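You operate a simulated robot arm through the tools that you are given. There is no shell and no other tool.

You run a simulated robot arm. Do the job below in one go: nothing can be reset, and whatever is moved stays where it is left.

## Task
Refill the glue pot through the hopper with the orange scoop's pellets.
Fine: at least ten of the twelve melt, the level ends between MIN and MAX; scoop back, hopper lid and lever shut again; leave the other scoop and the dials. Where these are worked on the way, their far stop is far enough and under half their travel is too little: hopper lid.
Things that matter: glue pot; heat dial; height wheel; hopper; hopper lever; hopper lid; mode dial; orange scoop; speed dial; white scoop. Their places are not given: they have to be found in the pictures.

It is judged by the outcome, as a careful person would: the job done as asked, and still so three seconds after it is handed in. It fails if anything else is knocked over, pushed out of place, dropped, spilled or broken. Lids that push on must go on centred and level and be pressed home; caps that screw on are set level and turned clockwise until they are tight.

## Robot
A 7-joint arm with a fingered hand, fixed in place. Base frame: the origin is on the floor under the middle of its stand, x ahead of it, y to its left, z up. Units: m, rad, N and s.
It reaches about 1.164 m from its shoulder. Its first joint turns from -2.897 to 2.897 rad. Payload 4.7 kg.
The TCP is the grasp point between the finger pads, 0.036 m short of the fingertips. In the tool frame z runs along the fingers and y along their closing line. The gripper opens to 0.12 m; its body begins 0.042 m behind the TCP. The gripper is a hand of 5 fingers: y runs from the thumb to the fingers, the wrist lies at [-0.018, -0.122, -0.21] in the tool frame, and closing takes about 1.5 s.
Orientation is that of the tool frame in the base frame, as [roll, pitch, yaw] about the fixed x, y, z axes, in that order (R = Rz(yaw) Ry(pitch) Rx(roll)). With the fingers straight down and the wrist toward the robot, the tool's x, y and z point along [0, 1, 0], [1, 0, 0] and [0, 0, -1] of the base frame.

## Interface
- The arm moves only by the tool send_rows. Its argument "commands" is a list that holds one entry, the list of rows, each a list of 6 numbers: the shift along the base's x, y, z in m, then the turn, a rotation vector about the base's x, y, z in rad. In form: [[[tx, ty, tz, wx, wy, wz], ...]]. A call has 1 to 20 rows; each row is the pose to reach, as a shift and turn from the pose commanded when the call began. "claw" is the closure in counts, from 0 (fully open) to 255 (shut), set as the call begins (left out, the last holds). Each row takes 0.2 s and may step no farther than 0.05 m and 0.15 rad from the row before; otherwise, or with a gripper value out of range, the whole call is refused. A pose out of reach is approached as far as the arm can. The call stops where the force on the tool passes 90 N (or 10 N more than at its start, if that is more) or the arm is blocked; 0.2 s more then pass. The fingers move at their own pace (about 0.045 m/s each) and stop on an object; they squeeze with about 26 N. The grip force told is the motor's: it shows also when the fingers shut on nothing. Time passes only in rows, and 0.2 s behind the last, so rows that repeat a pose let the fingers close. The reply holds the time, the measured pose of the TCP, the force on the tool along the base axes, the opening and the grip force, in the units named above and with some noise, with the torque about the TCP (base axes, N m) and any sound that the robot's microphone picked up.
- Cameras (640 x 400 px; columns grow to the right, rows downward): "scene" is fixed at [0.0598, -0.645, 1.7036]; the picture's right is [0.85, -0.52, 0.00], its down [-0.27, -0.45, -0.85] and it looks along [0.44, 0.73, -0.53] (base axes); focal length 313 px, centre (320, 200). "wrist" rides on the gripper at [0.072, -0.091, -0.143] in the tool frame; the picture's right is [-0.80, 0.28, -0.52], its down [-0.53, -0.73, 0.43] and it looks along [-0.27, 0.62, 0.74] (tool axes); focal length 234 px, centre (320, 200).
- snapshot(camera): a new picture of that camera. No time passes.
- hand_shape(shape): the hand has 5 fingers and takes this shape, open, in about a second: jaw (thumb against the fingers, like two jaws); tri (thumb and two fingers); tip (a fingertip pinch); poke (one finger out to press); point (the index stretched); flat (the hand flat); cup (the hand cupped); fist (a fist). The gripper value then closes the fingers along that shape, each until it touches; the sizes above hold for jaw. It gives what a move gives, with no picture.
- pixel_to_xyz(camera, pixels): there is no depth. For up to 12 entries [column, row, z] of the newest picture of that camera ("zoom" is the newest enlarged one), the place [x, y] in the base frame at which the ray of that pixel passes the height z, good to about 0.002 m, but the place of the scene camera against the robot may be out by one fixed shift of up to 0.018 m in any direction. No time passes.
- inspect(camera, box): a new picture of the part [left, top, right, bottom] of that camera's present view, enlarged. No time passes.
- hand_in(): hands the job in; it is judged then, once.

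Open the gripper and draw the arm clear of the work before you hand the job in, unless the task says otherwise.

The tools are called after "Call:" by a JSON object that holds its "fn" and its "kwargs". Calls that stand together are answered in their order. send_rows: Moves the arm, as the interface text tells. Its arguments: {"type":"object","properties":{"commands":{"type":"array"},"claw":{"type":"number"}},"required":["commands"]} The other tools are called the same way: hand_shape (shape) gives the hand a shape; snapshot (camera) takes a picture; pixel_to_xyz (camera, pixels) gives the place at which the rays of pixels pass given heights; inspect (camera, box) takes an enlarged picture of a part of a camera's view; hand_in () hands the job in.

At the start:

```text
time: 0.0
tcp_pos: [0.4299, 0.0151, 0.9312]
orientation: [-2.837, 0.012, 1.58]
force: [-0.3, 0.0, 0.3]
torque: [0.0, 0.01, 0.0]
grip_width: 0.12
finger_force: 0.0
shape: jaw
```

scene: 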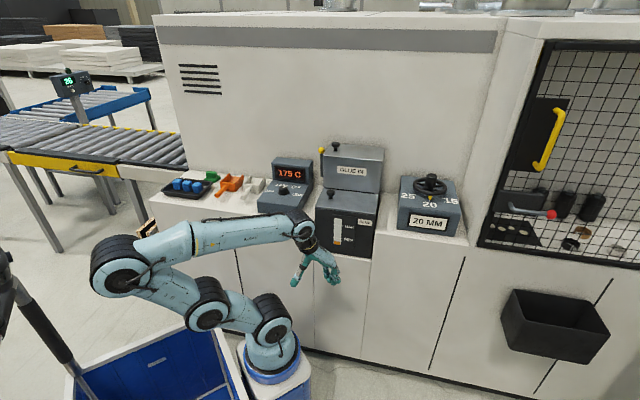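
wrist: 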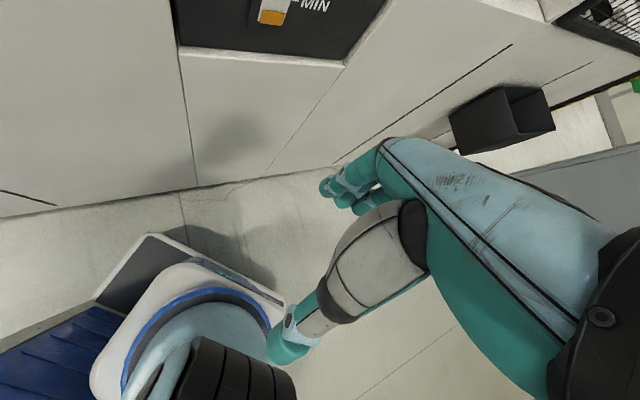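

The scene shows the scoops near (230,185), heat dial block near (285,190), hopper/glue pot near (350,190). I take enlarged pictures of these to find the details.

Call:
{"fn": "inspect", "kwargs": {"camera": "scene", "box": [150, 150, 290, 238]}}

Call:
{"fn": "inspect", "kwargs": {"camera": "scene", "box": [250, 130, 410, 270]}}

Call:
{"fn": "inspect", "kwargs": {"camera": "scene", "box": [380, 150, 480, 250]}}

```text
4.55 times, centred on (220, 194) of scene
```

zoom: 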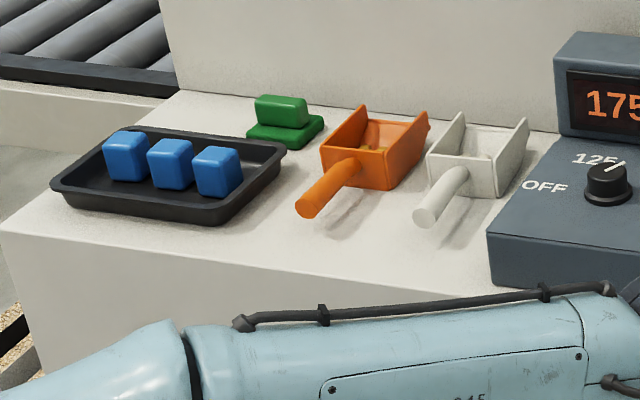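

```text
2.86 times, centred on (330, 200) of scene
```

zoom: 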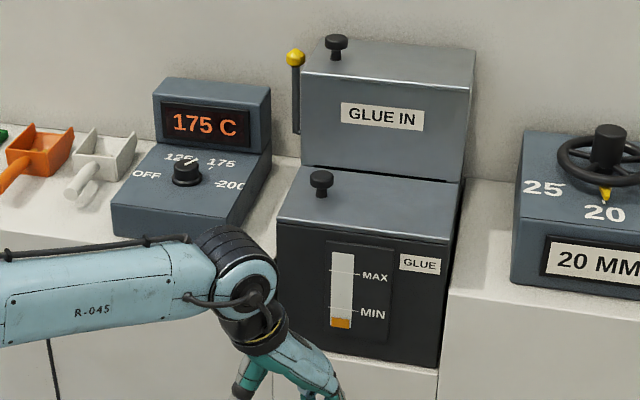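

```text
4.00 times, centred on (430, 200) of scene
```

zoom: 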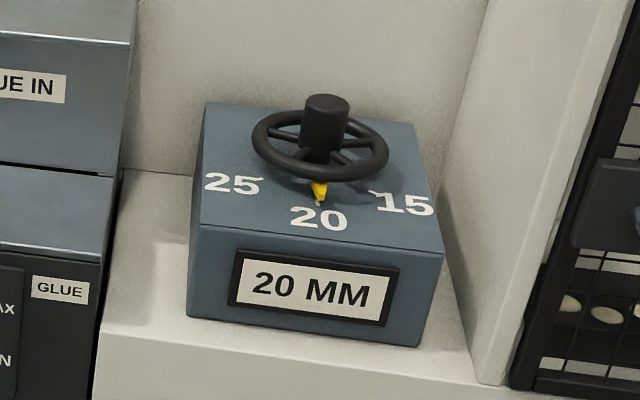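

The boxes' heights aren't known, so I first probe pixel rays at several heights: floor line of the cabinet near (340,354), the counter front edge near (400,262) and the pot bottom corner (372,258).

Call:
{"fn": "pixel_to_xyz", "kwargs": {"camera": "scene", "pixels": [[340, 354, 0], [500, 388, 0], [377, 261, 0.7], [377, 261, 0.8], [377, 261, 0.9], [460, 248, 0.7], [460, 248, 0.8], [460, 248, 0.9], [154, 218, 0.8], [154, 218, 0.9]]}}

Call:
{"fn": "inspect", "kwargs": {"camera": "scene", "box": [280, 230, 480, 400]}}

Call:
{"fn": "inspect", "kwargs": {"camera": "scene", "box": [300, 135, 400, 205]}}

```text
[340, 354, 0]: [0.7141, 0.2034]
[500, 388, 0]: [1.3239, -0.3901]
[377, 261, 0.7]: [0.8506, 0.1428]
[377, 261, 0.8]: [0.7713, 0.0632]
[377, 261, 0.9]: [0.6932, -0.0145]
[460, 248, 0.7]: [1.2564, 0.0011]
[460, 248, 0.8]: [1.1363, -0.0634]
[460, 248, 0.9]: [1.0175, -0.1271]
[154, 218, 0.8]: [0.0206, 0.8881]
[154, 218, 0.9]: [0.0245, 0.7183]
```

```text
2.35 times, centred on (380, 315) of scene
```

zoom: 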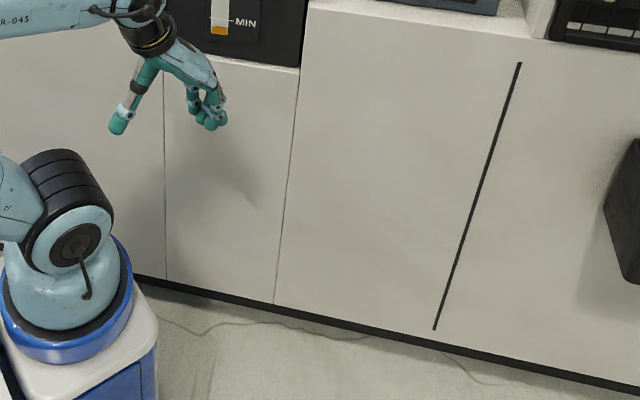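

```text
5.71 times, centred on (350, 170) of scene
```

zoom: 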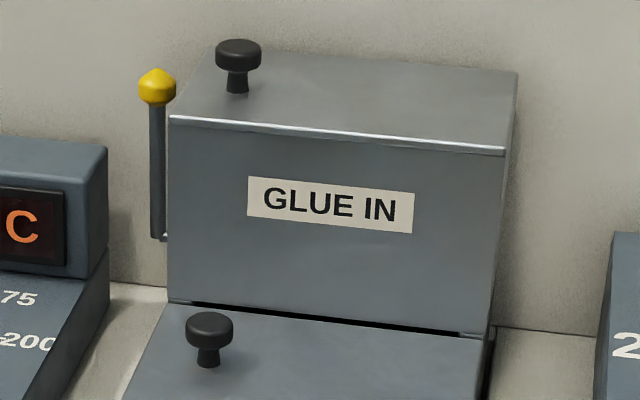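

The wall runs diagonally (roughly x+y≈0.92 at the counter edge, counter z≈0.9). I raise the arm and yaw it 45° toward the wall so the wrist camera looks down on the counter.

Call:
{"fn": "send_rows", "kwargs": {"commands": [[[-0.0025, 0.0238, 0.0308, 0.01, -0.0241, 0.0649], [-0.005, 0.0475, 0.0617, 0.02, -0.0482, 0.1298], [-0.0075, 0.0713, 0.0925, 0.03, -0.0723, 0.1948], [-0.01, 0.095, 0.1233, 0.04, -0.0963, 0.2597], [-0.0125, 0.1188, 0.1542, 0.05, -0.1204, 0.3246], [-0.015, 0.1425, 0.185, 0.06, -0.1445, 0.3895], [-0.0175, 0.1663, 0.2158, 0.07, -0.1686, 0.4544], [-0.02, 0.19, 0.2467, 0.08, -0.1927, 0.5193], [-0.0225, 0.2138, 0.2775, 0.09, -0.2168, 0.5843], [-0.025, 0.2375, 0.3083, 0.1, -0.2408, 0.6492], [-0.0275, 0.2613, 0.3392, 0.11, -0.2649, 0.7141], [-0.03, 0.285, 0.37, 0.12, -0.289, 0.779], [-0.03, 0.285, 0.37, 0.12, -0.289, 0.779]]]}}

Call:
{"fn": "snapshot", "kwargs": {"camera": "wrist"}}

Call:
{"fn": "snapshot", "kwargs": {"camera": "scene"}}

```text
time: 2.8
tcp_pos: [0.4004, 0.2991, 1.3028]
orientation: [3.141, 0.012, 2.363]
force: [-0.2, 0.5, 0.6]
torque: [0.03, 0.02, 0.01]
grip_width: 0.1197
finger_force: 0.1
shape: jaw
```

```text
taken
```

wrist: 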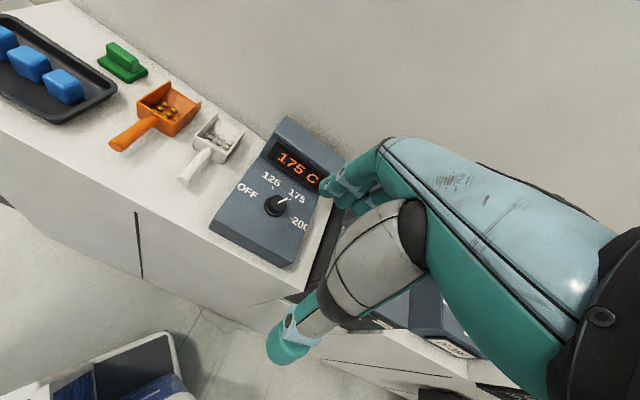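

```text
taken
```

scene: 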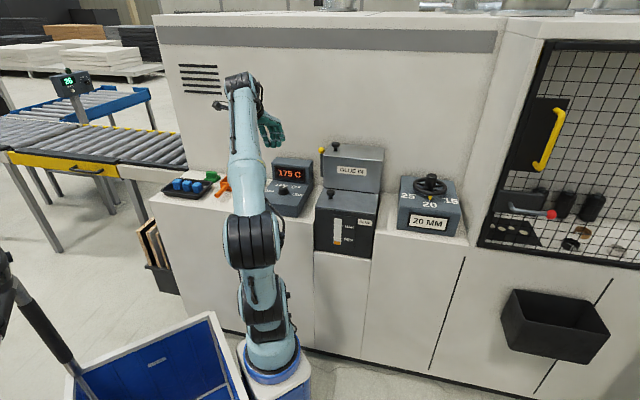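

The wrist view shows the orange scoop with pellets at (170,110), handle toward (120,140), the white scoop at (212,145) and heat block at (280,190). I zoom in and get candidate places at several heights.

Call:
{"fn": "inspect", "kwargs": {"camera": "wrist", "box": [80, 60, 260, 200]}}

Call:
{"fn": "pixel_to_xyz", "kwargs": {"camera": "wrist", "pixels": [[114, 146, 0.9], [114, 146, 0.95], [154, 120, 0.9], [154, 120, 0.95], [183, 180, 0.9], [183, 180, 0.95], [209, 152, 0.95], [291, 265, 0.9], [291, 265, 0.95], [275, 205, 1.0], [335, 153, 0.95]]}}

Call:
{"fn": "pixel_to_xyz", "kwargs": {"camera": "scene", "pixels": [[216.5, 195.5, 0.9], [216.5, 195.5, 0.95], [301, 214, 0.9], [301, 214, 0.95], [284, 188, 1.0]]}}

```text
2.86 times, centred on (170, 130) of wrist
```

zoom: 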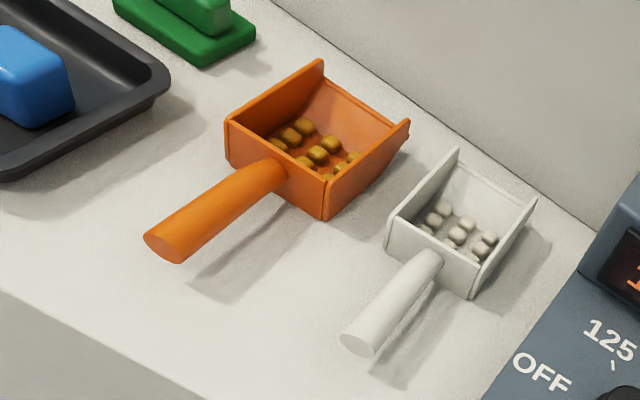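

```text
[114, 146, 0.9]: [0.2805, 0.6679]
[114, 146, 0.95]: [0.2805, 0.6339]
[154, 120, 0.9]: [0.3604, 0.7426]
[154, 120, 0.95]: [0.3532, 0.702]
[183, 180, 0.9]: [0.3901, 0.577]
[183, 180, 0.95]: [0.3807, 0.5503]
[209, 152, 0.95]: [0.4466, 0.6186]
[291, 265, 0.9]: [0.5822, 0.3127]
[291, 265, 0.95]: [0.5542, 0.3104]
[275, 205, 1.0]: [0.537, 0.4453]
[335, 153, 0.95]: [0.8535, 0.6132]
```

```text
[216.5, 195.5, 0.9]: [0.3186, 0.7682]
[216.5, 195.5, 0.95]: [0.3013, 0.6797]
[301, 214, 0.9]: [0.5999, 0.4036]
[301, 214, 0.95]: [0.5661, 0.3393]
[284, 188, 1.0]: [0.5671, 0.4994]
```

The two cameras' rays cross near z≈0.95–0.97 for the counter. I move the hand to the right and up for a second wrist view that also covers the hopper.

Call:
{"fn": "send_rows", "kwargs": {"commands": [[[0.025, -0.0285, 0.012, 0, 0, 0], [0.05, -0.057, 0.024, 0, 0, 0], [0.075, -0.0855, 0.036, 0, 0, 0], [0.1, -0.114, 0.048, 0, 0, 0], [0.125, -0.1425, 0.06, 0, 0, 0], [0.15, -0.171, 0.072, 0, 0, 0], [0.175, -0.1995, 0.084, 0, 0, 0], [0.2, -0.228, 0.096, 0, 0, 0], [0.225, -0.2565, 0.1, 0, 0, 0], [0.25, -0.285, 0.1, 0, 0, 0], [0.25, -0.285, 0.1, 0, 0, 0]]]}}

Call:
{"fn": "snapshot", "kwargs": {"camera": "wrist"}}

Call:
{"fn": "snapshot", "kwargs": {"camera": "scene"}}

```text
time: 5.2
tcp_pos: [0.6514, 0.0138, 1.3975]
orientation: [3.14, 0.012, 2.362]
force: [-0.2, -0.2, 0.2]
torque: [0.01, -0.02, 0.01]
grip_width: 0.1197
finger_force: 0.1
shape: jaw
```

```text
taken
```

wrist: 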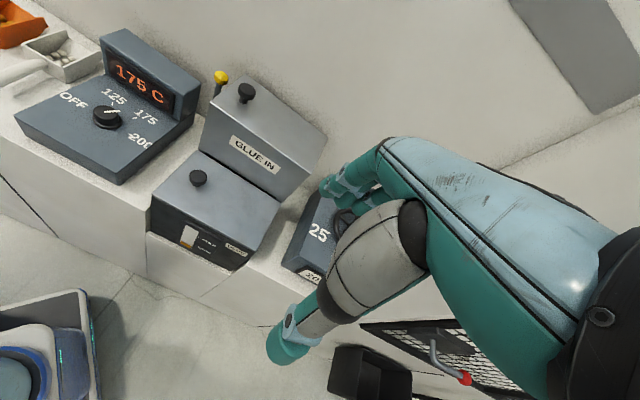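

```text
taken
```

scene: 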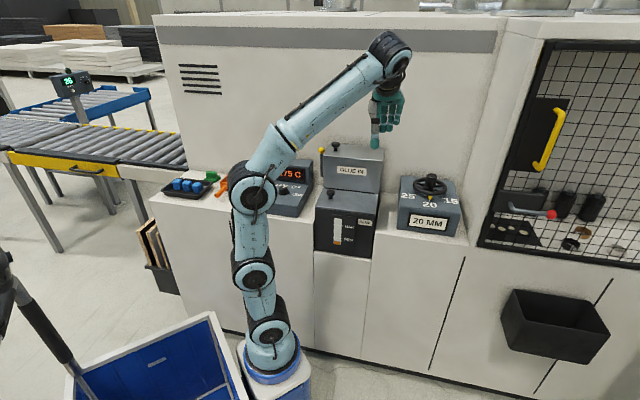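

Now the heat dial is at (107,117), its block's corner at (119,184), the hopper top at (260,110), lever ball at (221,77), lid knob at (245,92). I zoom on the hopper and triangulate the heat block corner with the earlier view.

Call:
{"fn": "inspect", "kwargs": {"camera": "wrist", "box": [140, 50, 340, 280]}}

Call:
{"fn": "inspect", "kwargs": {"camera": "wrist", "box": [190, 60, 330, 150]}}

Call:
{"fn": "pixel_to_xyz", "kwargs": {"camera": "wrist", "pixels": [[119, 184, 0.9], [119, 184, 0.95], [119, 184, 1.0], [221, 77, 1.1], [221, 77, 1.2], [245, 88, 1.1], [245, 88, 1.2], [200, 151, 1.0], [200, 151, 1.1], [196, 178, 1.1], [303, 171, 1.0], [303, 171, 1.1]]}}

```text
1.74 times, centred on (240, 165) of wrist
```

zoom: 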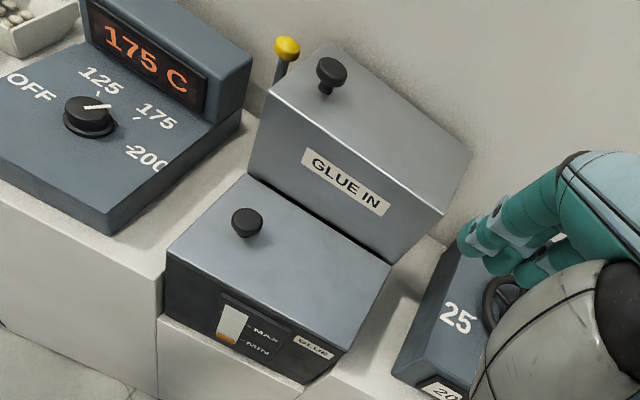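

```text
4.44 times, centred on (260, 105) of wrist
```

zoom: 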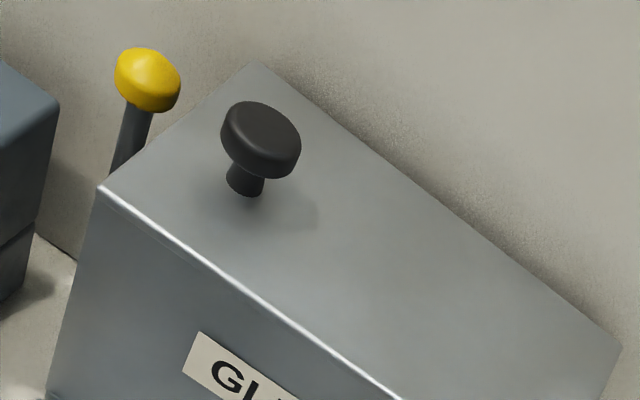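

```text
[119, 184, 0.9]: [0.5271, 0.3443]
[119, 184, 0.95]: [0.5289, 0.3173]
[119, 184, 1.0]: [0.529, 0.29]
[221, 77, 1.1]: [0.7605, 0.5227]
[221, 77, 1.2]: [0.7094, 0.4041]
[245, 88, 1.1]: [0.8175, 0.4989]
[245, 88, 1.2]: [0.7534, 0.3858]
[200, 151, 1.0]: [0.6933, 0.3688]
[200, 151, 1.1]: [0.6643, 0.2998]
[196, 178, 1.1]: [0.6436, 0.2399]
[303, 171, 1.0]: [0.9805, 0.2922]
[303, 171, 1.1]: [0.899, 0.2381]
```

I now take a third wrist view from lower and more to the left (TCP about s=0.35 along the wall), to triangulate the hopper knob and lever and see the left side.

Call:
{"fn": "send_rows", "kwargs": {"commands": [[[-0.03, 0.005, -0.024, 0, 0, 0], [-0.06, 0.01, -0.049, 0, 0, 0], [-0.09, 0.016, -0.073, 0, 0, 0], [-0.121, 0.021, -0.0975, 0, 0, 0], [-0.121, 0.021, -0.0975, 0, 0, 0]]]}}

Call:
{"fn": "snapshot", "kwargs": {"camera": "wrist"}}

Call:
{"fn": "inspect", "kwargs": {"camera": "wrist", "box": [250, 50, 410, 150]}}

```text
time: 6.4
tcp_pos: [0.5303, 0.0354, 1.3015]
orientation: [3.139, 0.012, 2.361]
force: [-0.2, 0.2, 0.1]
torque: [0.01, -0.01, -0.02]
grip_width: 0.1198
finger_force: 0.0
shape: jaw
```

```text
taken
```

wrist: 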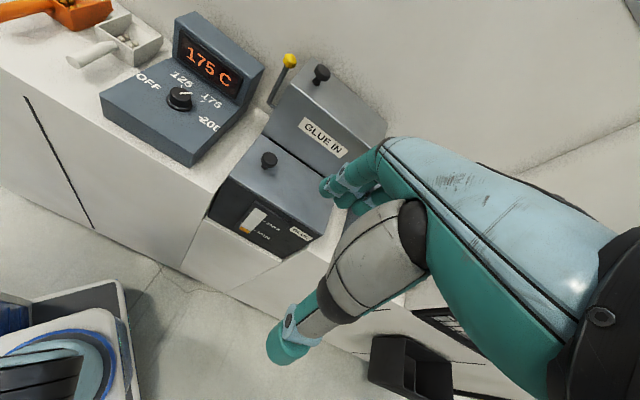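

```text
4.00 times, centred on (330, 100) of wrist
```

zoom: 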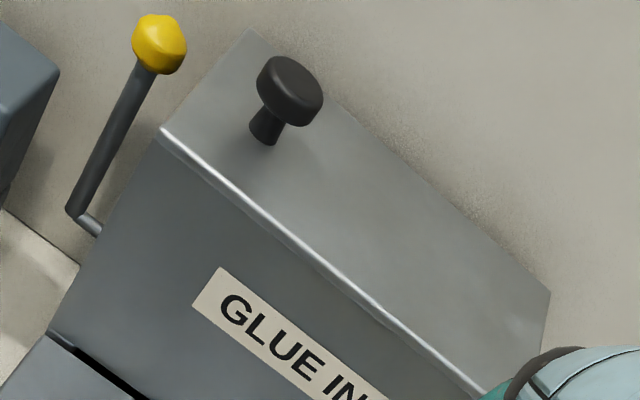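

In this zoom: lever ball (159,45), lever foot (75,212) with stub into the hopper side at (95,228), lid knob head (290,88), foot (264,138), top corners (162,128), (250,30), (550,292). I get the rays at several heights.

Call:
{"fn": "pixel_to_xyz", "kwargs": {"camera": "zoom", "pixels": [[159, 45, 1.1], [159, 45, 1.2], [290, 88, 1.1], [290, 88, 1.2], [264, 138, 1.1], [264, 138, 1.2], [162, 128, 1.1], [162, 128, 1.2], [75, 212, 1.0], [75, 212, 1.1], [550, 292, 1.1], [550, 292, 1.2]]}}

Call:
{"fn": "inspect", "kwargs": {"camera": "wrist", "box": [90, 0, 290, 180]}}

```text
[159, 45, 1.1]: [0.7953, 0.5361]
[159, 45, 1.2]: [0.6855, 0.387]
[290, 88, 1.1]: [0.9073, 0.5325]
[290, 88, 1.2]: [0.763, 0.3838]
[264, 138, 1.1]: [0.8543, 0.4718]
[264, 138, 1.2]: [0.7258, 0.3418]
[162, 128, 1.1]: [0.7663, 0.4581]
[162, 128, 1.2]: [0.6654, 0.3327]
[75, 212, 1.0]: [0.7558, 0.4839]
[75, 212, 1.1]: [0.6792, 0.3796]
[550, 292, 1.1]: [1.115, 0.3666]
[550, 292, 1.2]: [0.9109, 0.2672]
```

```text
2.22 times, centred on (190, 90) of wrist
```

zoom: 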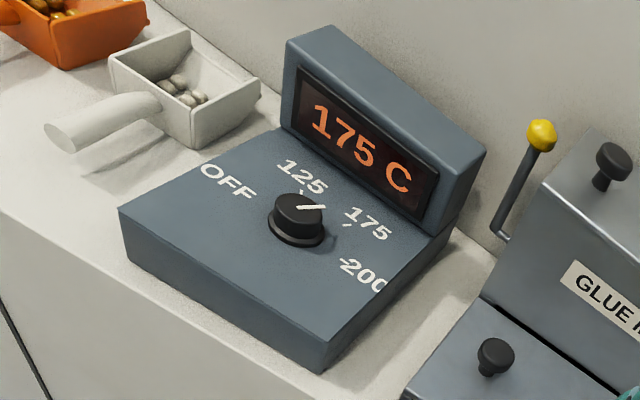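

Triangulating, the hopper top is at z≈1.18 with the knob foot at about (0.750,0.364), lever ball about (0.730,0.450,1.16), counter z≈0.95. I move right for a closer look at the hopper lid's right edge, to learn how it opens.

Call:
{"fn": "send_rows", "kwargs": {"commands": [[[0.044, -0.016, 0.0145, 0, 0, 0], [0.088, -0.032, 0.029, 0, 0, 0], [0.132, -0.048, 0.0435, 0, 0, 0], [0.177, -0.064, 0.058, 0, 0, 0], [0.177, -0.064, 0.058, 0, 0, 0]]]}}

Call:
{"fn": "inspect", "kwargs": {"camera": "wrist", "box": [190, 50, 350, 150]}}

Call:
{"fn": "inspect", "kwargs": {"camera": "wrist", "box": [240, 90, 320, 140]}}

Call:
{"fn": "inspect", "kwargs": {"camera": "scene", "box": [330, 135, 400, 185]}}

```text
time: 7.6
tcp_pos: [0.7062, -0.0298, 1.3631]
orientation: [3.139, 0.013, 2.36]
force: [0.4, 0.0, -1.6]
torque: [0.0, 0.06, 0.0]
grip_width: 0.1199
finger_force: 0.0
shape: jaw
```

```text
4.00 times, centred on (270, 100) of wrist
```

zoom: 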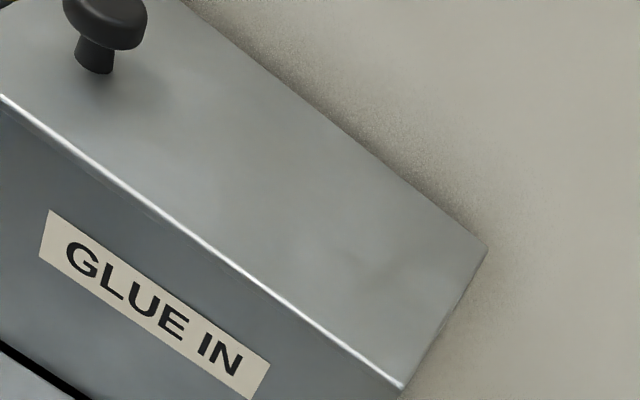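

```text
8.00 times, centred on (280, 115) of wrist
```

zoom: 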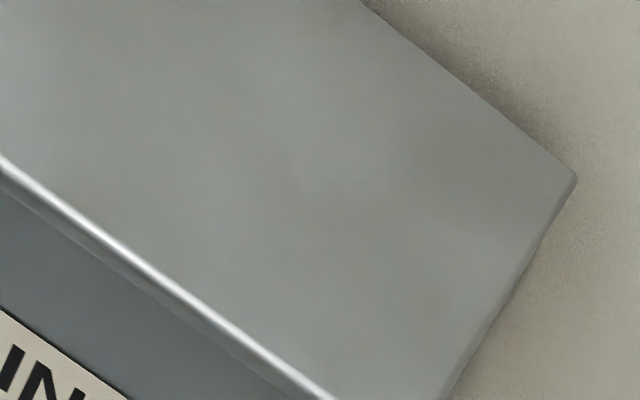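

```text
8.00 times, centred on (365, 160) of scene
```

zoom: 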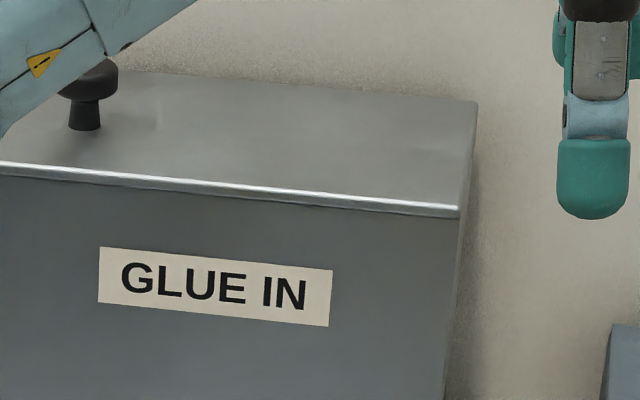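

The lid is a thin slab with no visible hinge; the knob sits near its left edge, mid depth. Before using the hand I look at its shape in the scene view, near (385,105).

Call:
{"fn": "inspect", "kwargs": {"camera": "scene", "box": [320, 50, 440, 200]}}

Call:
{"fn": "snapshot", "kwargs": {"camera": "wrist"}}

```text
2.67 times, centred on (380, 125) of scene
```

zoom: 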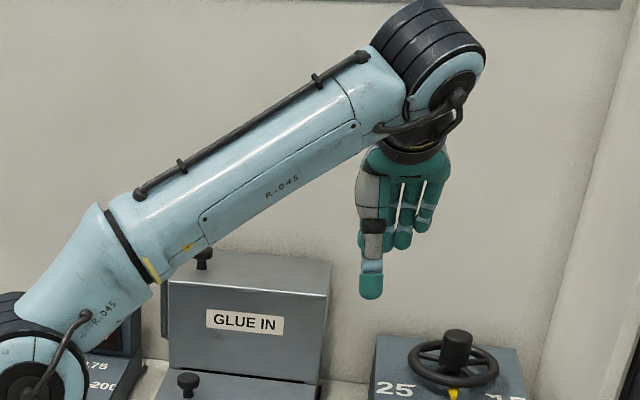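

```text
taken
```

wrist: 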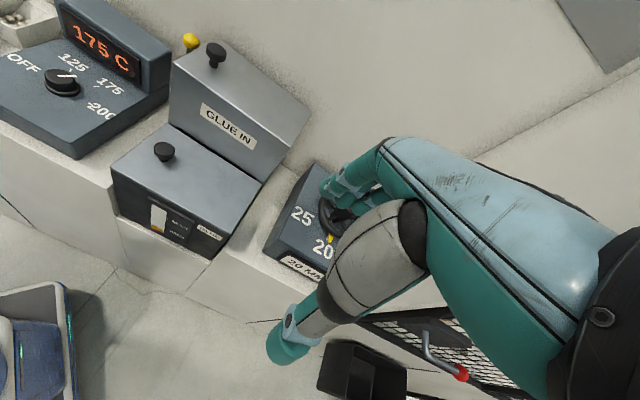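

The thumb is on the robot side and the fingers on the wall side; wall is at n≈0.90 (clear by ~3 cm at the knob). I half close the hand and move above the lid knob at about (0.751,0.364), staying at z≈1.32.

Call:
{"fn": "send_rows", "kwargs": {"commands": [[[0.005, 0.0438, 0, 0, 0, 0], [0.01, 0.0875, 0, 0, 0, 0], [0.015, 0.1313, 0, 0, 0, 0], [0.02, 0.175, 0, 0, 0, 0], [0.025, 0.2188, 0, 0, 0, 0], [0.03, 0.2625, -0.01, 0, 0, 0], [0.035, 0.3063, -0.02, 0, 0, 0], [0.04, 0.35, -0.03, 0, 0, 0], [0.0445, 0.3938, -0.043, 0, 0, 0], [0.0445, 0.3938, -0.043, 0, 0, 0]]], "claw": 90}}

Call:
{"fn": "snapshot", "kwargs": {"camera": "wrist"}}

Call:
{"fn": "inspect", "kwargs": {"camera": "scene", "box": [280, 70, 420, 200]}}

```text
time: 9.8
tcp_pos: [0.7496, 0.3653, 1.317]
orientation: [3.138, 0.013, 2.361]
force: [-0.4, -0.2, -0.3]
torque: [-0.03, -0.01, -0.01]
grip_width: 0.0779
finger_force: 0.1
shape: jaw
```

```text
taken
```

wrist: 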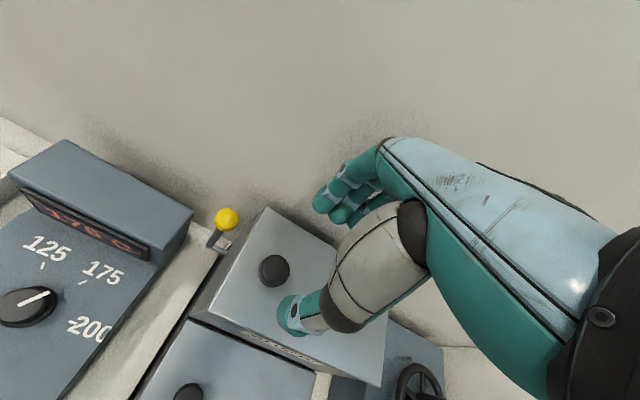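

```text
3.08 times, centred on (350, 135) of scene
```

zoom: 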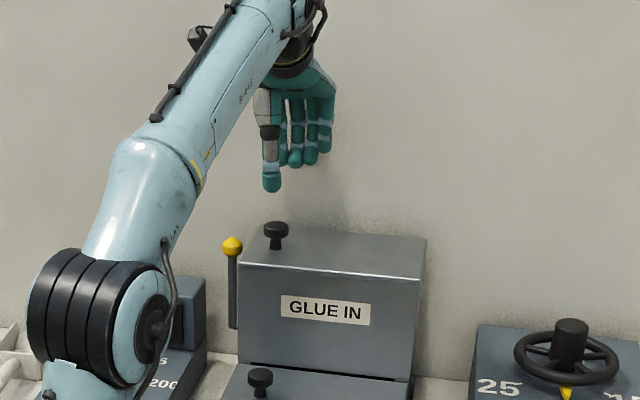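

The knob head at (274,270) lines up between thumb and fingers. I descend to TCP z≈1.226 with the hand open 0.078.

Call:
{"fn": "send_rows", "kwargs": {"commands": [[[-0.001, 0, -0.03, 0, 0, 0], [-0.001, 0, -0.06, 0, 0, 0], [-0.001, 0, -0.08, 0, 0, 0], [-0.001, 0, -0.091, 0, 0, 0], [-0.001, 0, -0.091, 0, 0, 0]]]}}

Call:
{"fn": "snapshot", "kwargs": {"camera": "wrist"}}

Call:
{"fn": "inspect", "kwargs": {"camera": "scene", "box": [290, 90, 390, 180]}}

```text
time: 11.0
tcp_pos: [0.7497, 0.3647, 1.2266]
orientation: [3.139, 0.011, 2.361]
force: [-1.0, -0.9, -0.2]
torque: [-0.02, -0.01, -0.01]
grip_width: 0.078
finger_force: 0.0
shape: jaw
```

```text
taken
```

wrist: 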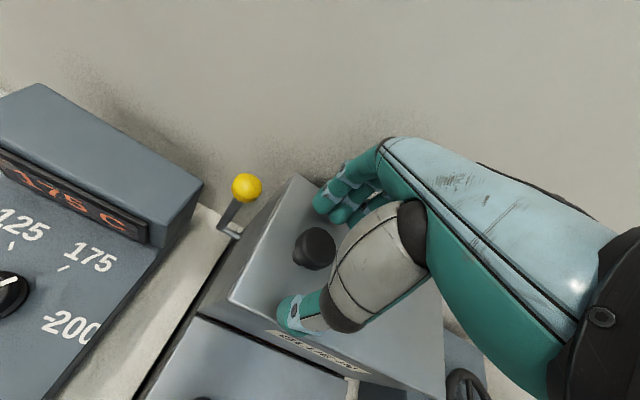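

```text
4.44 times, centred on (340, 135) of scene
```

zoom: 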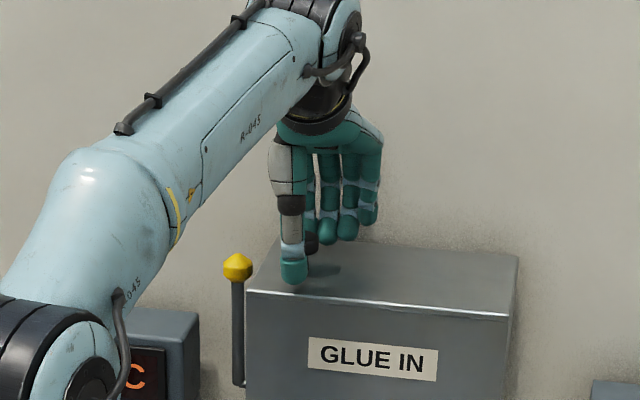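

The knob at (314,247) is between thumb and fingers. I close the hand on it.

Call:
{"fn": "send_rows", "kwargs": {"commands": [[[0, 0, 0, 0, 0, 0], [0, 0, 0, 0, 0, 0], [0, 0, 0, 0, 0, 0], [0, 0, 0, 0, 0, 0], [0, 0, 0, 0, 0, 0], [0, 0, 0, 0, 0, 0], [0, 0, 0, 0, 0, 0], [0, 0, 0, 0, 0, 0]]], "claw": 255}}

Call:
{"fn": "snapshot", "kwargs": {"camera": "wrist"}}

Call:
{"fn": "inspect", "kwargs": {"camera": "scene", "box": [290, 90, 390, 180]}}

```text
time: 12.8
tcp_pos: [0.7519, 0.3623, 1.2284]
orientation: [3.141, 0.012, 2.362]
force: [-4.0, -7.5, -1.9]
torque: [-0.15, 0.11, 0.0]
grip_width: 0.0207
finger_force: 26.4
shape: jaw
```

```text
taken
```

wrist: 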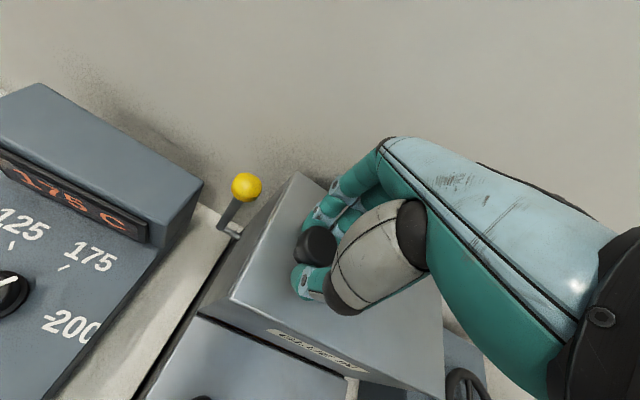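

```text
4.44 times, centred on (340, 135) of scene
```

zoom: 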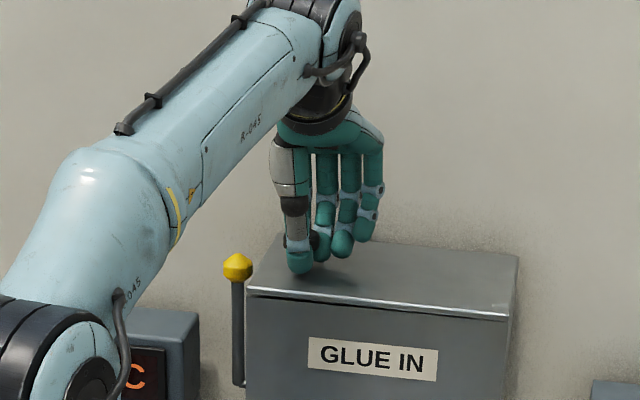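

It holds the knob's neck (0.021 m, 26 N). I lift by 1 cm to test whether the lid hinges up.

Call:
{"fn": "send_rows", "kwargs": {"commands": [[[0, 0, 0.004, 0, 0, 0], [0, 0, 0.008, 0, 0, 0], [0, 0, 0.012, 0, 0, 0], [0, 0, 0.012, 0, 0, 0]]]}}

Call:
{"fn": "inspect", "kwargs": {"camera": "scene", "box": [290, 90, 390, 180]}}

Call:
{"fn": "snapshot", "kwargs": {"camera": "wrist"}}

```text
time: 13.8
tcp_pos: [0.751, 0.3637, 1.239]
orientation: [3.139, 0.012, 2.36]
force: [4.5, -15.2, -5.9]
torque: [-0.3, 0.05, -0.09]
grip_width: 0.0206
finger_force: 25.7
shape: jaw
```

```text
4.44 times, centred on (340, 135) of scene
```

zoom: 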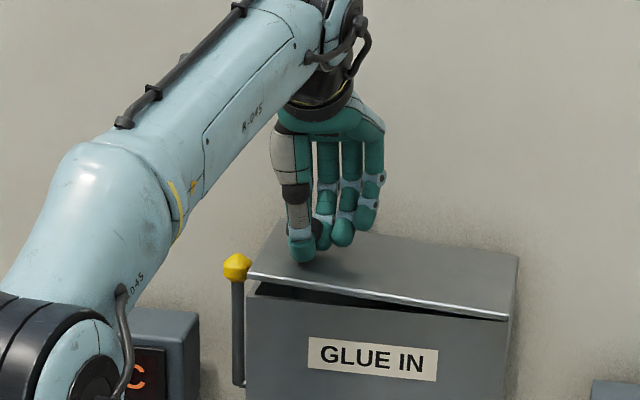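

```text
taken
```

wrist: 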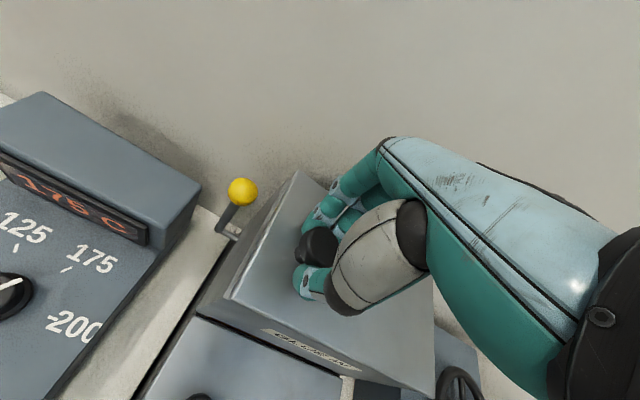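

The left edge lifted: the lid hinges on its right edge. I follow the arc about that hinge (s≈0.47), turning the hand at half the lid's angle, first to about 0.5 rad.

Call:
{"fn": "send_rows", "kwargs": {"commands": [[[0.0036, -0.0036, 0.0077, 0.0354, 0.0354, 0], [0.0086, -0.0086, 0.0269, 0.0707, 0.0707, 0], [0.0149, -0.0149, 0.0453, 0.1061, 0.1061, 0], [0.0225, -0.0225, 0.0628, 0.1414, 0.1414, 0], [0.0313, -0.0313, 0.0792, 0.1768, 0.1768, 0], [0.0313, -0.0313, 0.0792, 0.1768, 0.1768, 0]]]}}

Call:
{"fn": "inspect", "kwargs": {"camera": "scene", "box": [290, 80, 410, 190]}}

Call:
{"fn": "snapshot", "kwargs": {"camera": "wrist"}}

```text
time: 15.2
tcp_pos: [0.7795, 0.3352, 1.3168]
orientation: [3.137, -0.237, 2.363]
force: [-7.8, -7.9, -3.3]
torque: [-0.14, 0.22, 0.08]
grip_width: 0.0209
finger_force: 26.2
shape: jaw
```

```text
3.64 times, centred on (350, 135) of scene
```

zoom: 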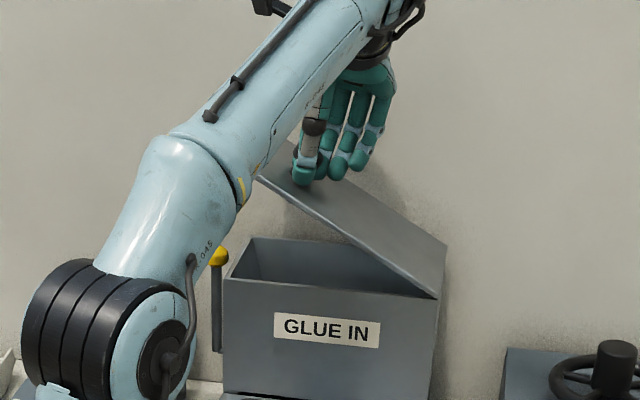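

```text
taken
```

wrist: 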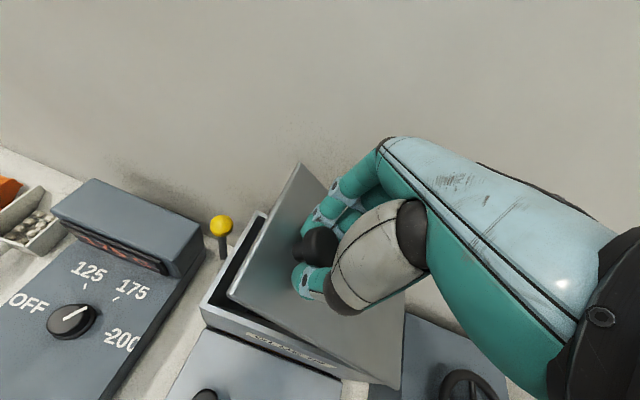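

The hopper is hollow and the lid follows well. I continue the arc to about 1.4 rad.

Call:
{"fn": "send_rows", "kwargs": {"commands": [[[0.01, -0.01, 0.0152, 0.0354, 0.0354, 0], [0.0209, -0.0209, 0.0289, 0.0707, 0.0707, 0], [0.0329, -0.0329, 0.0412, 0.1061, 0.1061, 0], [0.0455, -0.0455, 0.0517, 0.1414, 0.1414, 0], [0.059, -0.059, 0.0605, 0.1768, 0.1768, 0], [0.073, -0.073, 0.0672, 0.2121, 0.2121, 0], [0.0875, -0.0875, 0.0722, 0.2475, 0.2475, 0], [0.1022, -0.1022, 0.0751, 0.2828, 0.2828, 0], [0.1171, -0.1171, 0.0759, 0.3182, 0.3182, 0], [0.1171, -0.1171, 0.0759, 0.3182, 0.3182, 0]]]}}

Call:
{"fn": "inspect", "kwargs": {"camera": "scene", "box": [290, 60, 430, 190]}}

Call:
{"fn": "snapshot", "kwargs": {"camera": "wrist"}}

```text
time: 17.4
tcp_pos: [0.8597, 0.2115, 1.3694]
orientation: [3.137, -0.688, 2.362]
force: [0.4, 0.2, 0.0]
torque: [0.02, 0.0, 0.02]
grip_width: 0.0154
finger_force: 26.1
shape: jaw
out of reach, approached as far as the arm can: row 5, 6, 7, 8, 9, 10
```

```text
3.08 times, centred on (360, 125) of scene
```

zoom: 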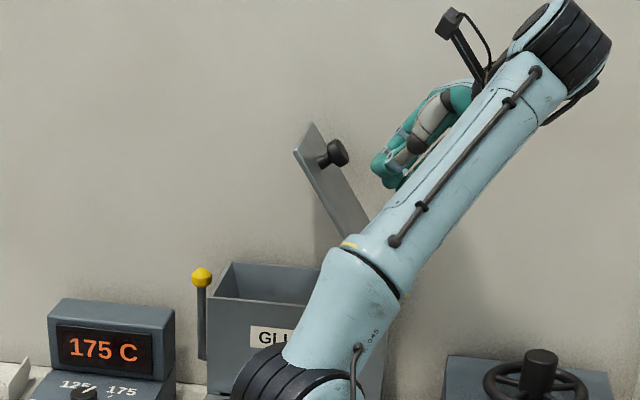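

```text
taken
```

wrist: 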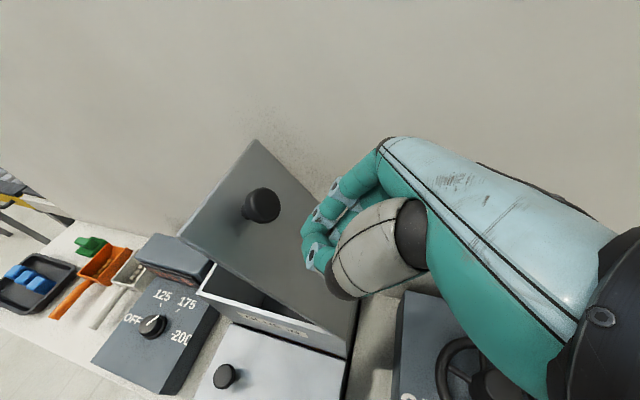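

The arm hit its reach limit and the hand slipped off the knob, but the lid stays up by itself at roughly 60°. I retreat toward the robot first, then I will push the lid further from its left side.

Call:
{"fn": "send_rows", "kwargs": {"commands": [[[-0.03, -0.03, 0, 0, 0, 0], [-0.06, -0.06, 0, 0, 0, 0], [-0.09, -0.09, 0, 0, 0, 0], [-0.12, -0.12, 0, 0, 0, 0], [-0.15, -0.15, 0, 0, 0, 0], [-0.15, -0.15, 0, 0, 0, 0]]]}}

Call:
{"fn": "inspect", "kwargs": {"camera": "scene", "box": [270, 40, 430, 200]}}

```text
time: 18.8
tcp_pos: [0.7103, 0.0602, 1.3698]
orientation: [3.135, -0.687, 2.362]
force: [0.0, 0.4, -1.1]
torque: [-0.02, 0.0, -0.01]
grip_width: 0.0156
finger_force: 26.5
shape: jaw
```

```text
2.50 times, centred on (350, 120) of scene
```

zoom: 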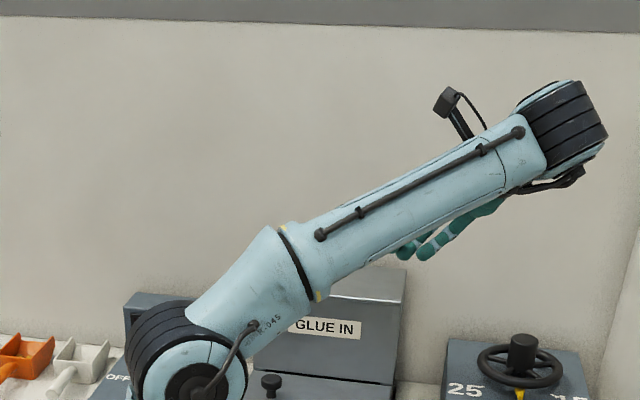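

The lid no longer shows above the arm, so it may have dropped shut. I check with the wrist camera.

Call:
{"fn": "snapshot", "kwargs": {"camera": "wrist"}}

```text
taken
```

wrist: 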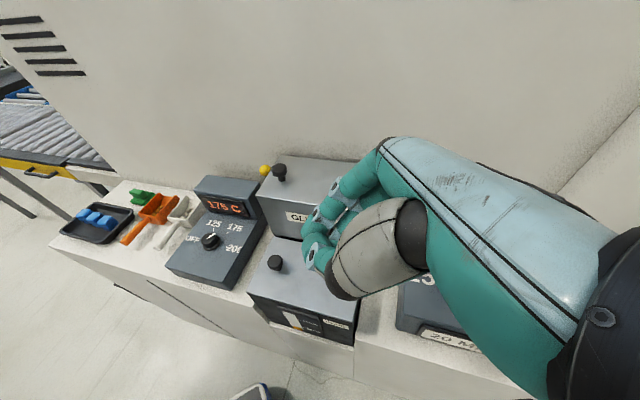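

The lid has shut itself again, so it must go past vertical to its far stop. I rehearse in free air: straighten the hand (fingers down) and test whether the arm reaches the knob's far position around s≈0.50, n≈0.79, z≈1.40.

Call:
{"fn": "send_rows", "kwargs": {"commands": [[[0, 0, 0, -0.081, -0.081, 0], [0, 0, 0.005, -0.162, -0.162, 0], [0, 0, 0.01, -0.243, -0.243, 0], [0, 0, 0.02, -0.324, -0.324, 0], [0, 0, 0.03, -0.405, -0.405, 0], [0.02, -0.02, 0.04, -0.486, -0.486, 0], [0.05, 0.01, 0.04, -0.486, -0.486, 0], [0.08, 0.04, 0.04, -0.486, -0.486, 0], [0.11, 0.07, 0.04, -0.486, -0.486, 0], [0.14, 0.1, 0.04, -0.486, -0.486, 0], [0.17, 0.13, 0.04, -0.486, -0.486, 0], [0.2, 0.16, 0.04, -0.486, -0.486, 0]]], "claw": 60}}

Call:
{"fn": "inspect", "kwargs": {"camera": "scene", "box": [270, 20, 430, 200]}}

```text
time: 21.4
tcp_pos: [0.8653, 0.1997, 1.3746]
orientation: [3.139, -0.001, 2.359]
force: [-0.8, -0.7, 0.8]
torque: [0.02, -0.03, -0.02]
grip_width: 0.0918
finger_force: 0.0
shape: jaw
out of reach, approached as far as the arm can: row 10, 11, 12
```

```text
2.22 times, centred on (350, 110) of scene
```

zoom: 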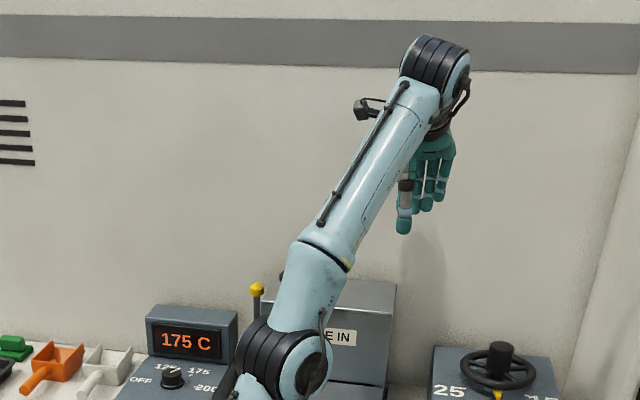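

The arm is fully stretched there with the hand upright. Leaning the hand forward brings the wrist closer, and a thumb–index pinch would let the knob turn freely; I set the "tip" shape and look at it.

Call:
{"fn": "hand_shape", "kwargs": {"shape": "tip"}}

Call:
{"fn": "snapshot", "kwargs": {"camera": "wrist"}}

Call:
{"fn": "inspect", "kwargs": {"camera": "scene", "box": [340, 60, 420, 130]}}

```text
time: 22.3
tcp_pos: [0.8656, 0.1983, 1.3736]
orientation: [3.141, 0.0, 2.362]
force: [-0.4, 0.8, 0.0]
torque: [0.03, 0.02, -0.03]
grip_width: 0.1199
finger_force: 0.0
shape: tip
```

```text
taken
```

wrist: 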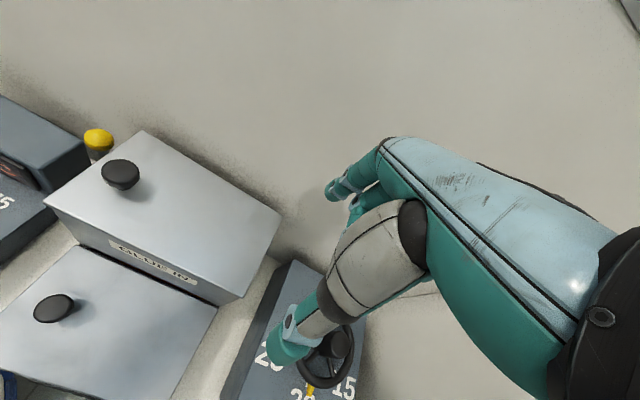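

```text
5.71 times, centred on (380, 95) of scene
```

zoom: 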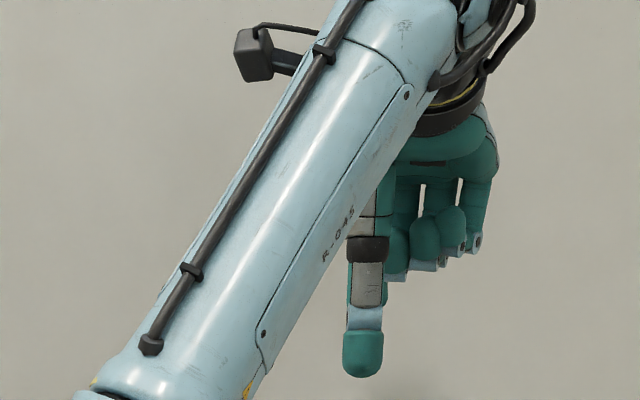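

The tip shape curls the other fingers away, with thumb and index as before. I move back above the knob with a 0.2 rad forward lean and a ~0.07 opening.

Call:
{"fn": "send_rows", "kwargs": {"commands": [[[-0.024, 0.0321, 0, 0.03, -0.03, 0], [-0.048, 0.0643, -0.01, 0.06, -0.06, 0], [-0.072, 0.0964, -0.025, 0.09, -0.09, 0], [-0.096, 0.1286, -0.05, 0.12, -0.12, 0], [-0.1196, 0.1607, -0.0736, 0.1414, -0.1414, 0], [-0.1196, 0.1607, -0.0736, 0.1414, -0.1414, 0]]], "claw": 105}}

Call:
{"fn": "snapshot", "kwargs": {"camera": "wrist"}}

```text
time: 23.7
tcp_pos: [0.7441, 0.3589, 1.3014]
orientation: [2.94, 0.001, 2.361]
force: [-0.5, 0.7, -0.1]
torque: [0.01, 0.01, 0.01]
grip_width: 0.071
finger_force: 0.0
shape: tip
```

```text
taken
```

wrist: 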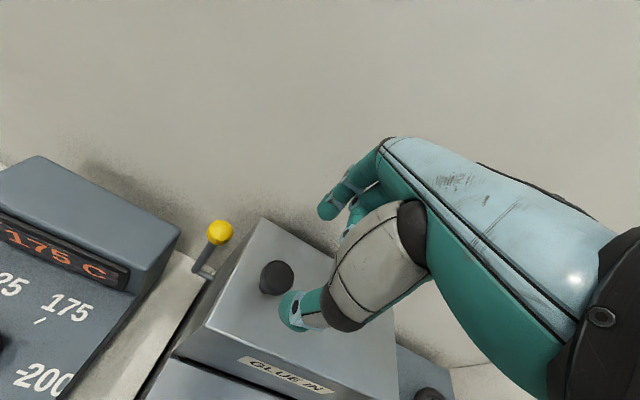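

Knob head at (277,277), aligned. I descend to z≈1.226 and then close.

Call:
{"fn": "send_rows", "kwargs": {"commands": [[[0.0015, 0.0005, -0.03, 0, 0, 0], [0.0015, 0.0005, -0.055, 0, 0, 0], [0.0015, 0.0005, -0.068, 0, 0, 0], [0.0015, 0.0005, -0.075, 0, 0, 0], [0.0015, 0.0005, -0.075, 0, 0, 0]]]}}

Call:
{"fn": "snapshot", "kwargs": {"camera": "wrist"}}

Call:
{"fn": "inspect", "kwargs": {"camera": "scene", "box": [300, 100, 380, 170]}}

```text
time: 24.9
tcp_pos: [0.7455, 0.3604, 1.2296]
orientation: [2.935, 0.002, 2.36]
force: [-0.2, -1.2, 10.0]
torque: [-0.29, 0.33, 0.0]
grip_width: 0.07
finger_force: 0.2
shape: tip
```

```text
taken
```

wrist: 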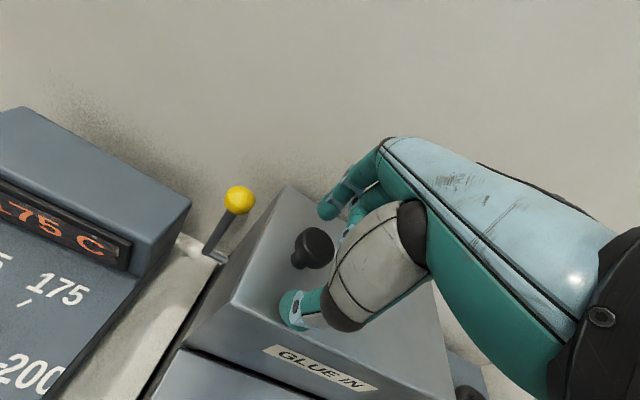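

```text
5.71 times, centred on (340, 135) of scene
```

zoom: 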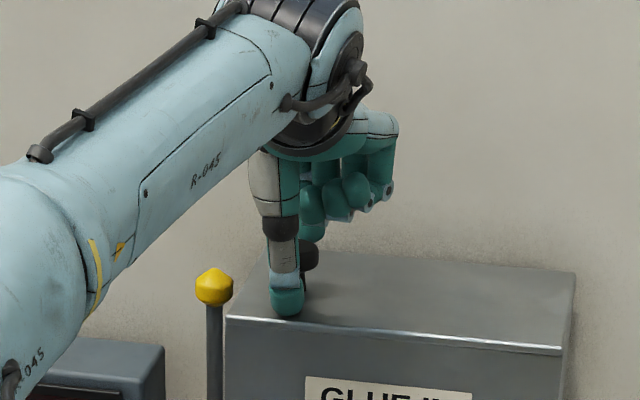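

The thumb tip is touching the lid (10 N up). I raise 4 mm and close on the knob.

Call:
{"fn": "send_rows", "kwargs": {"commands": [[[0, 0, 0.004, 0, 0, 0], [0, 0, 0.004, 0, 0, 0], [0, 0, 0.003, 0, 0, 0], [0, 0, 0.002, 0, 0, 0], [0, 0, 0.002, 0, 0, 0], [0, 0, 0.002, 0, 0, 0], [0, 0, 0.002, 0, 0, 0], [0, 0, 0.002, 0, 0, 0], [0, 0, 0.002, 0, 0, 0]]], "claw": 255}}

Call:
{"fn": "snapshot", "kwargs": {"camera": "wrist"}}

Call:
{"fn": "inspect", "kwargs": {"camera": "scene", "box": [300, 100, 380, 170]}}

```text
time: 26.9
tcp_pos: [0.7472, 0.3607, 1.2308]
orientation: [2.939, 0.001, 2.361]
force: [9.2, 8.4, 11.2]
torque: [0.44, -0.44, 0.04]
grip_width: 0.0211
finger_force: 26.2
shape: tip
```

```text
taken
```

wrist: 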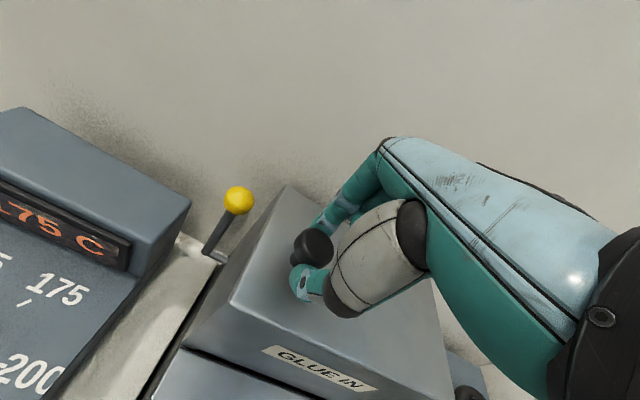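

```text
5.71 times, centred on (340, 135) of scene
```

zoom: 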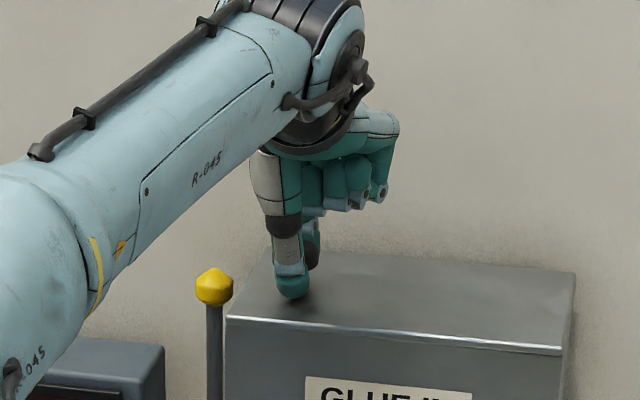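

Neck gripped (0.021 m). I lift along the hinge arc to 0.5 rad keeping the hand's angle, letting the knob pivot in the pinch.

Call:
{"fn": "send_rows", "kwargs": {"commands": [[[0.0025, -0.0025, 0.0198, 0, 0, 0], [0.0064, -0.0064, 0.039, 0, 0, 0], [0.0115, -0.0115, 0.0577, 0, 0, 0], [0.018, -0.018, 0.0755, 0, 0, 0], [0.0257, -0.0257, 0.0923, 0, 0, 0], [0.0257, -0.0257, 0.0923, 0, 0, 0]]]}}

Call:
{"fn": "snapshot", "kwargs": {"camera": "wrist"}}

Call:
{"fn": "inspect", "kwargs": {"camera": "scene", "box": [290, 70, 410, 180]}}

```text
time: 28.3
tcp_pos: [0.7744, 0.335, 1.3218]
orientation: [2.941, 0.002, 2.36]
force: [4.5, 4.3, -3.1]
torque: [0.34, -0.12, 0.0]
grip_width: 0.0208
finger_force: 26.2
shape: tip
```

```text
taken
```

wrist: 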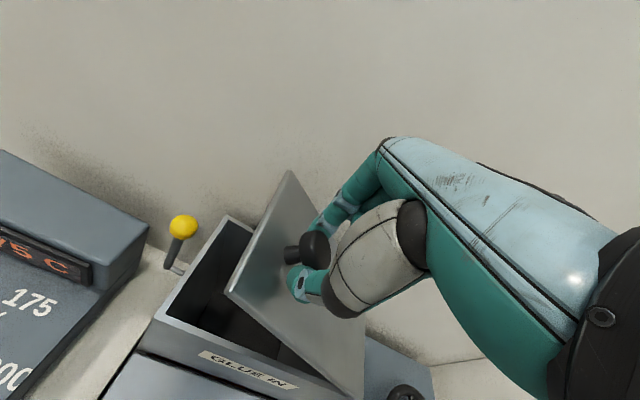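

```text
3.64 times, centred on (350, 125) of scene
```

zoom: 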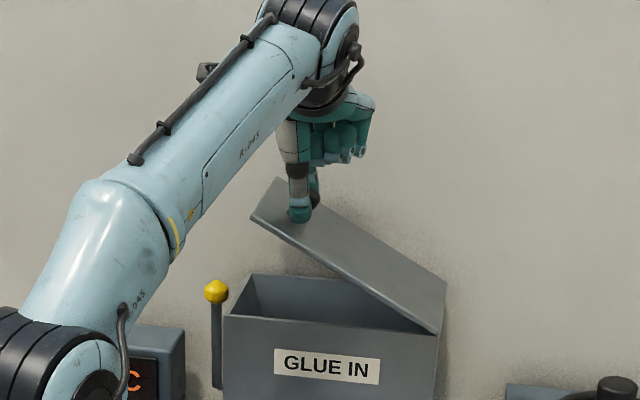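

The knob pivots nicely in the pinch. I continue to 1.0 rad while leaning the hand further forward to stay in reach.

Call:
{"fn": "send_rows", "kwargs": {"commands": [[[0.0081, -0.0095, 0.0155, 0.0212, -0.0212, 0], [0.0173, -0.0202, 0.0295, 0.0495, -0.0495, 0], [0.0274, -0.0319, 0.0421, 0.0707, -0.0707, 0], [0.0383, -0.0445, 0.0529, 0.099, -0.099, 0], [0.0499, -0.0578, 0.062, 0.1273, -0.1273, 0], [0.0499, -0.0578, 0.062, 0.1273, -0.1273, 0]]]}}

Call:
{"fn": "snapshot", "kwargs": {"camera": "wrist"}}

Call:
{"fn": "inspect", "kwargs": {"camera": "scene", "box": [290, 50, 410, 170]}}

```text
time: 29.7
tcp_pos: [0.8253, 0.279, 1.3816]
orientation: [2.763, 0.001, 2.361]
force: [11.2, 7.8, -8.2]
torque: [0.18, 0.01, -0.17]
grip_width: 0.0191
finger_force: 26.0
shape: tip
```

```text
taken
```

wrist: 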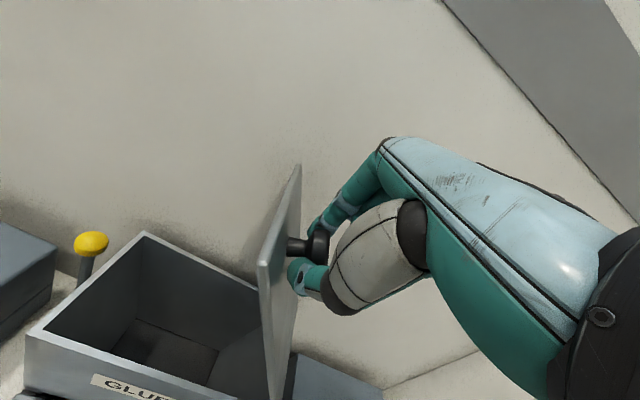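

```text
3.33 times, centred on (350, 110) of scene
```

zoom: 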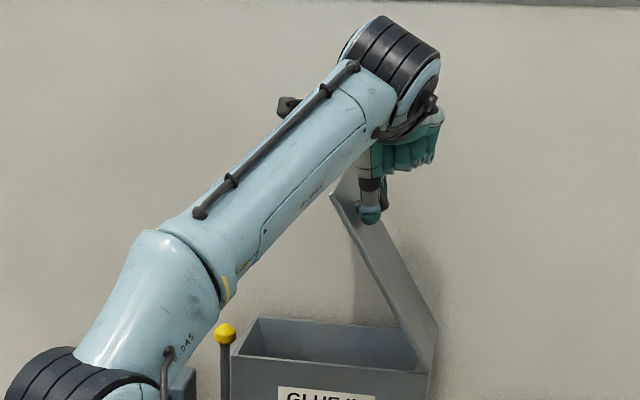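

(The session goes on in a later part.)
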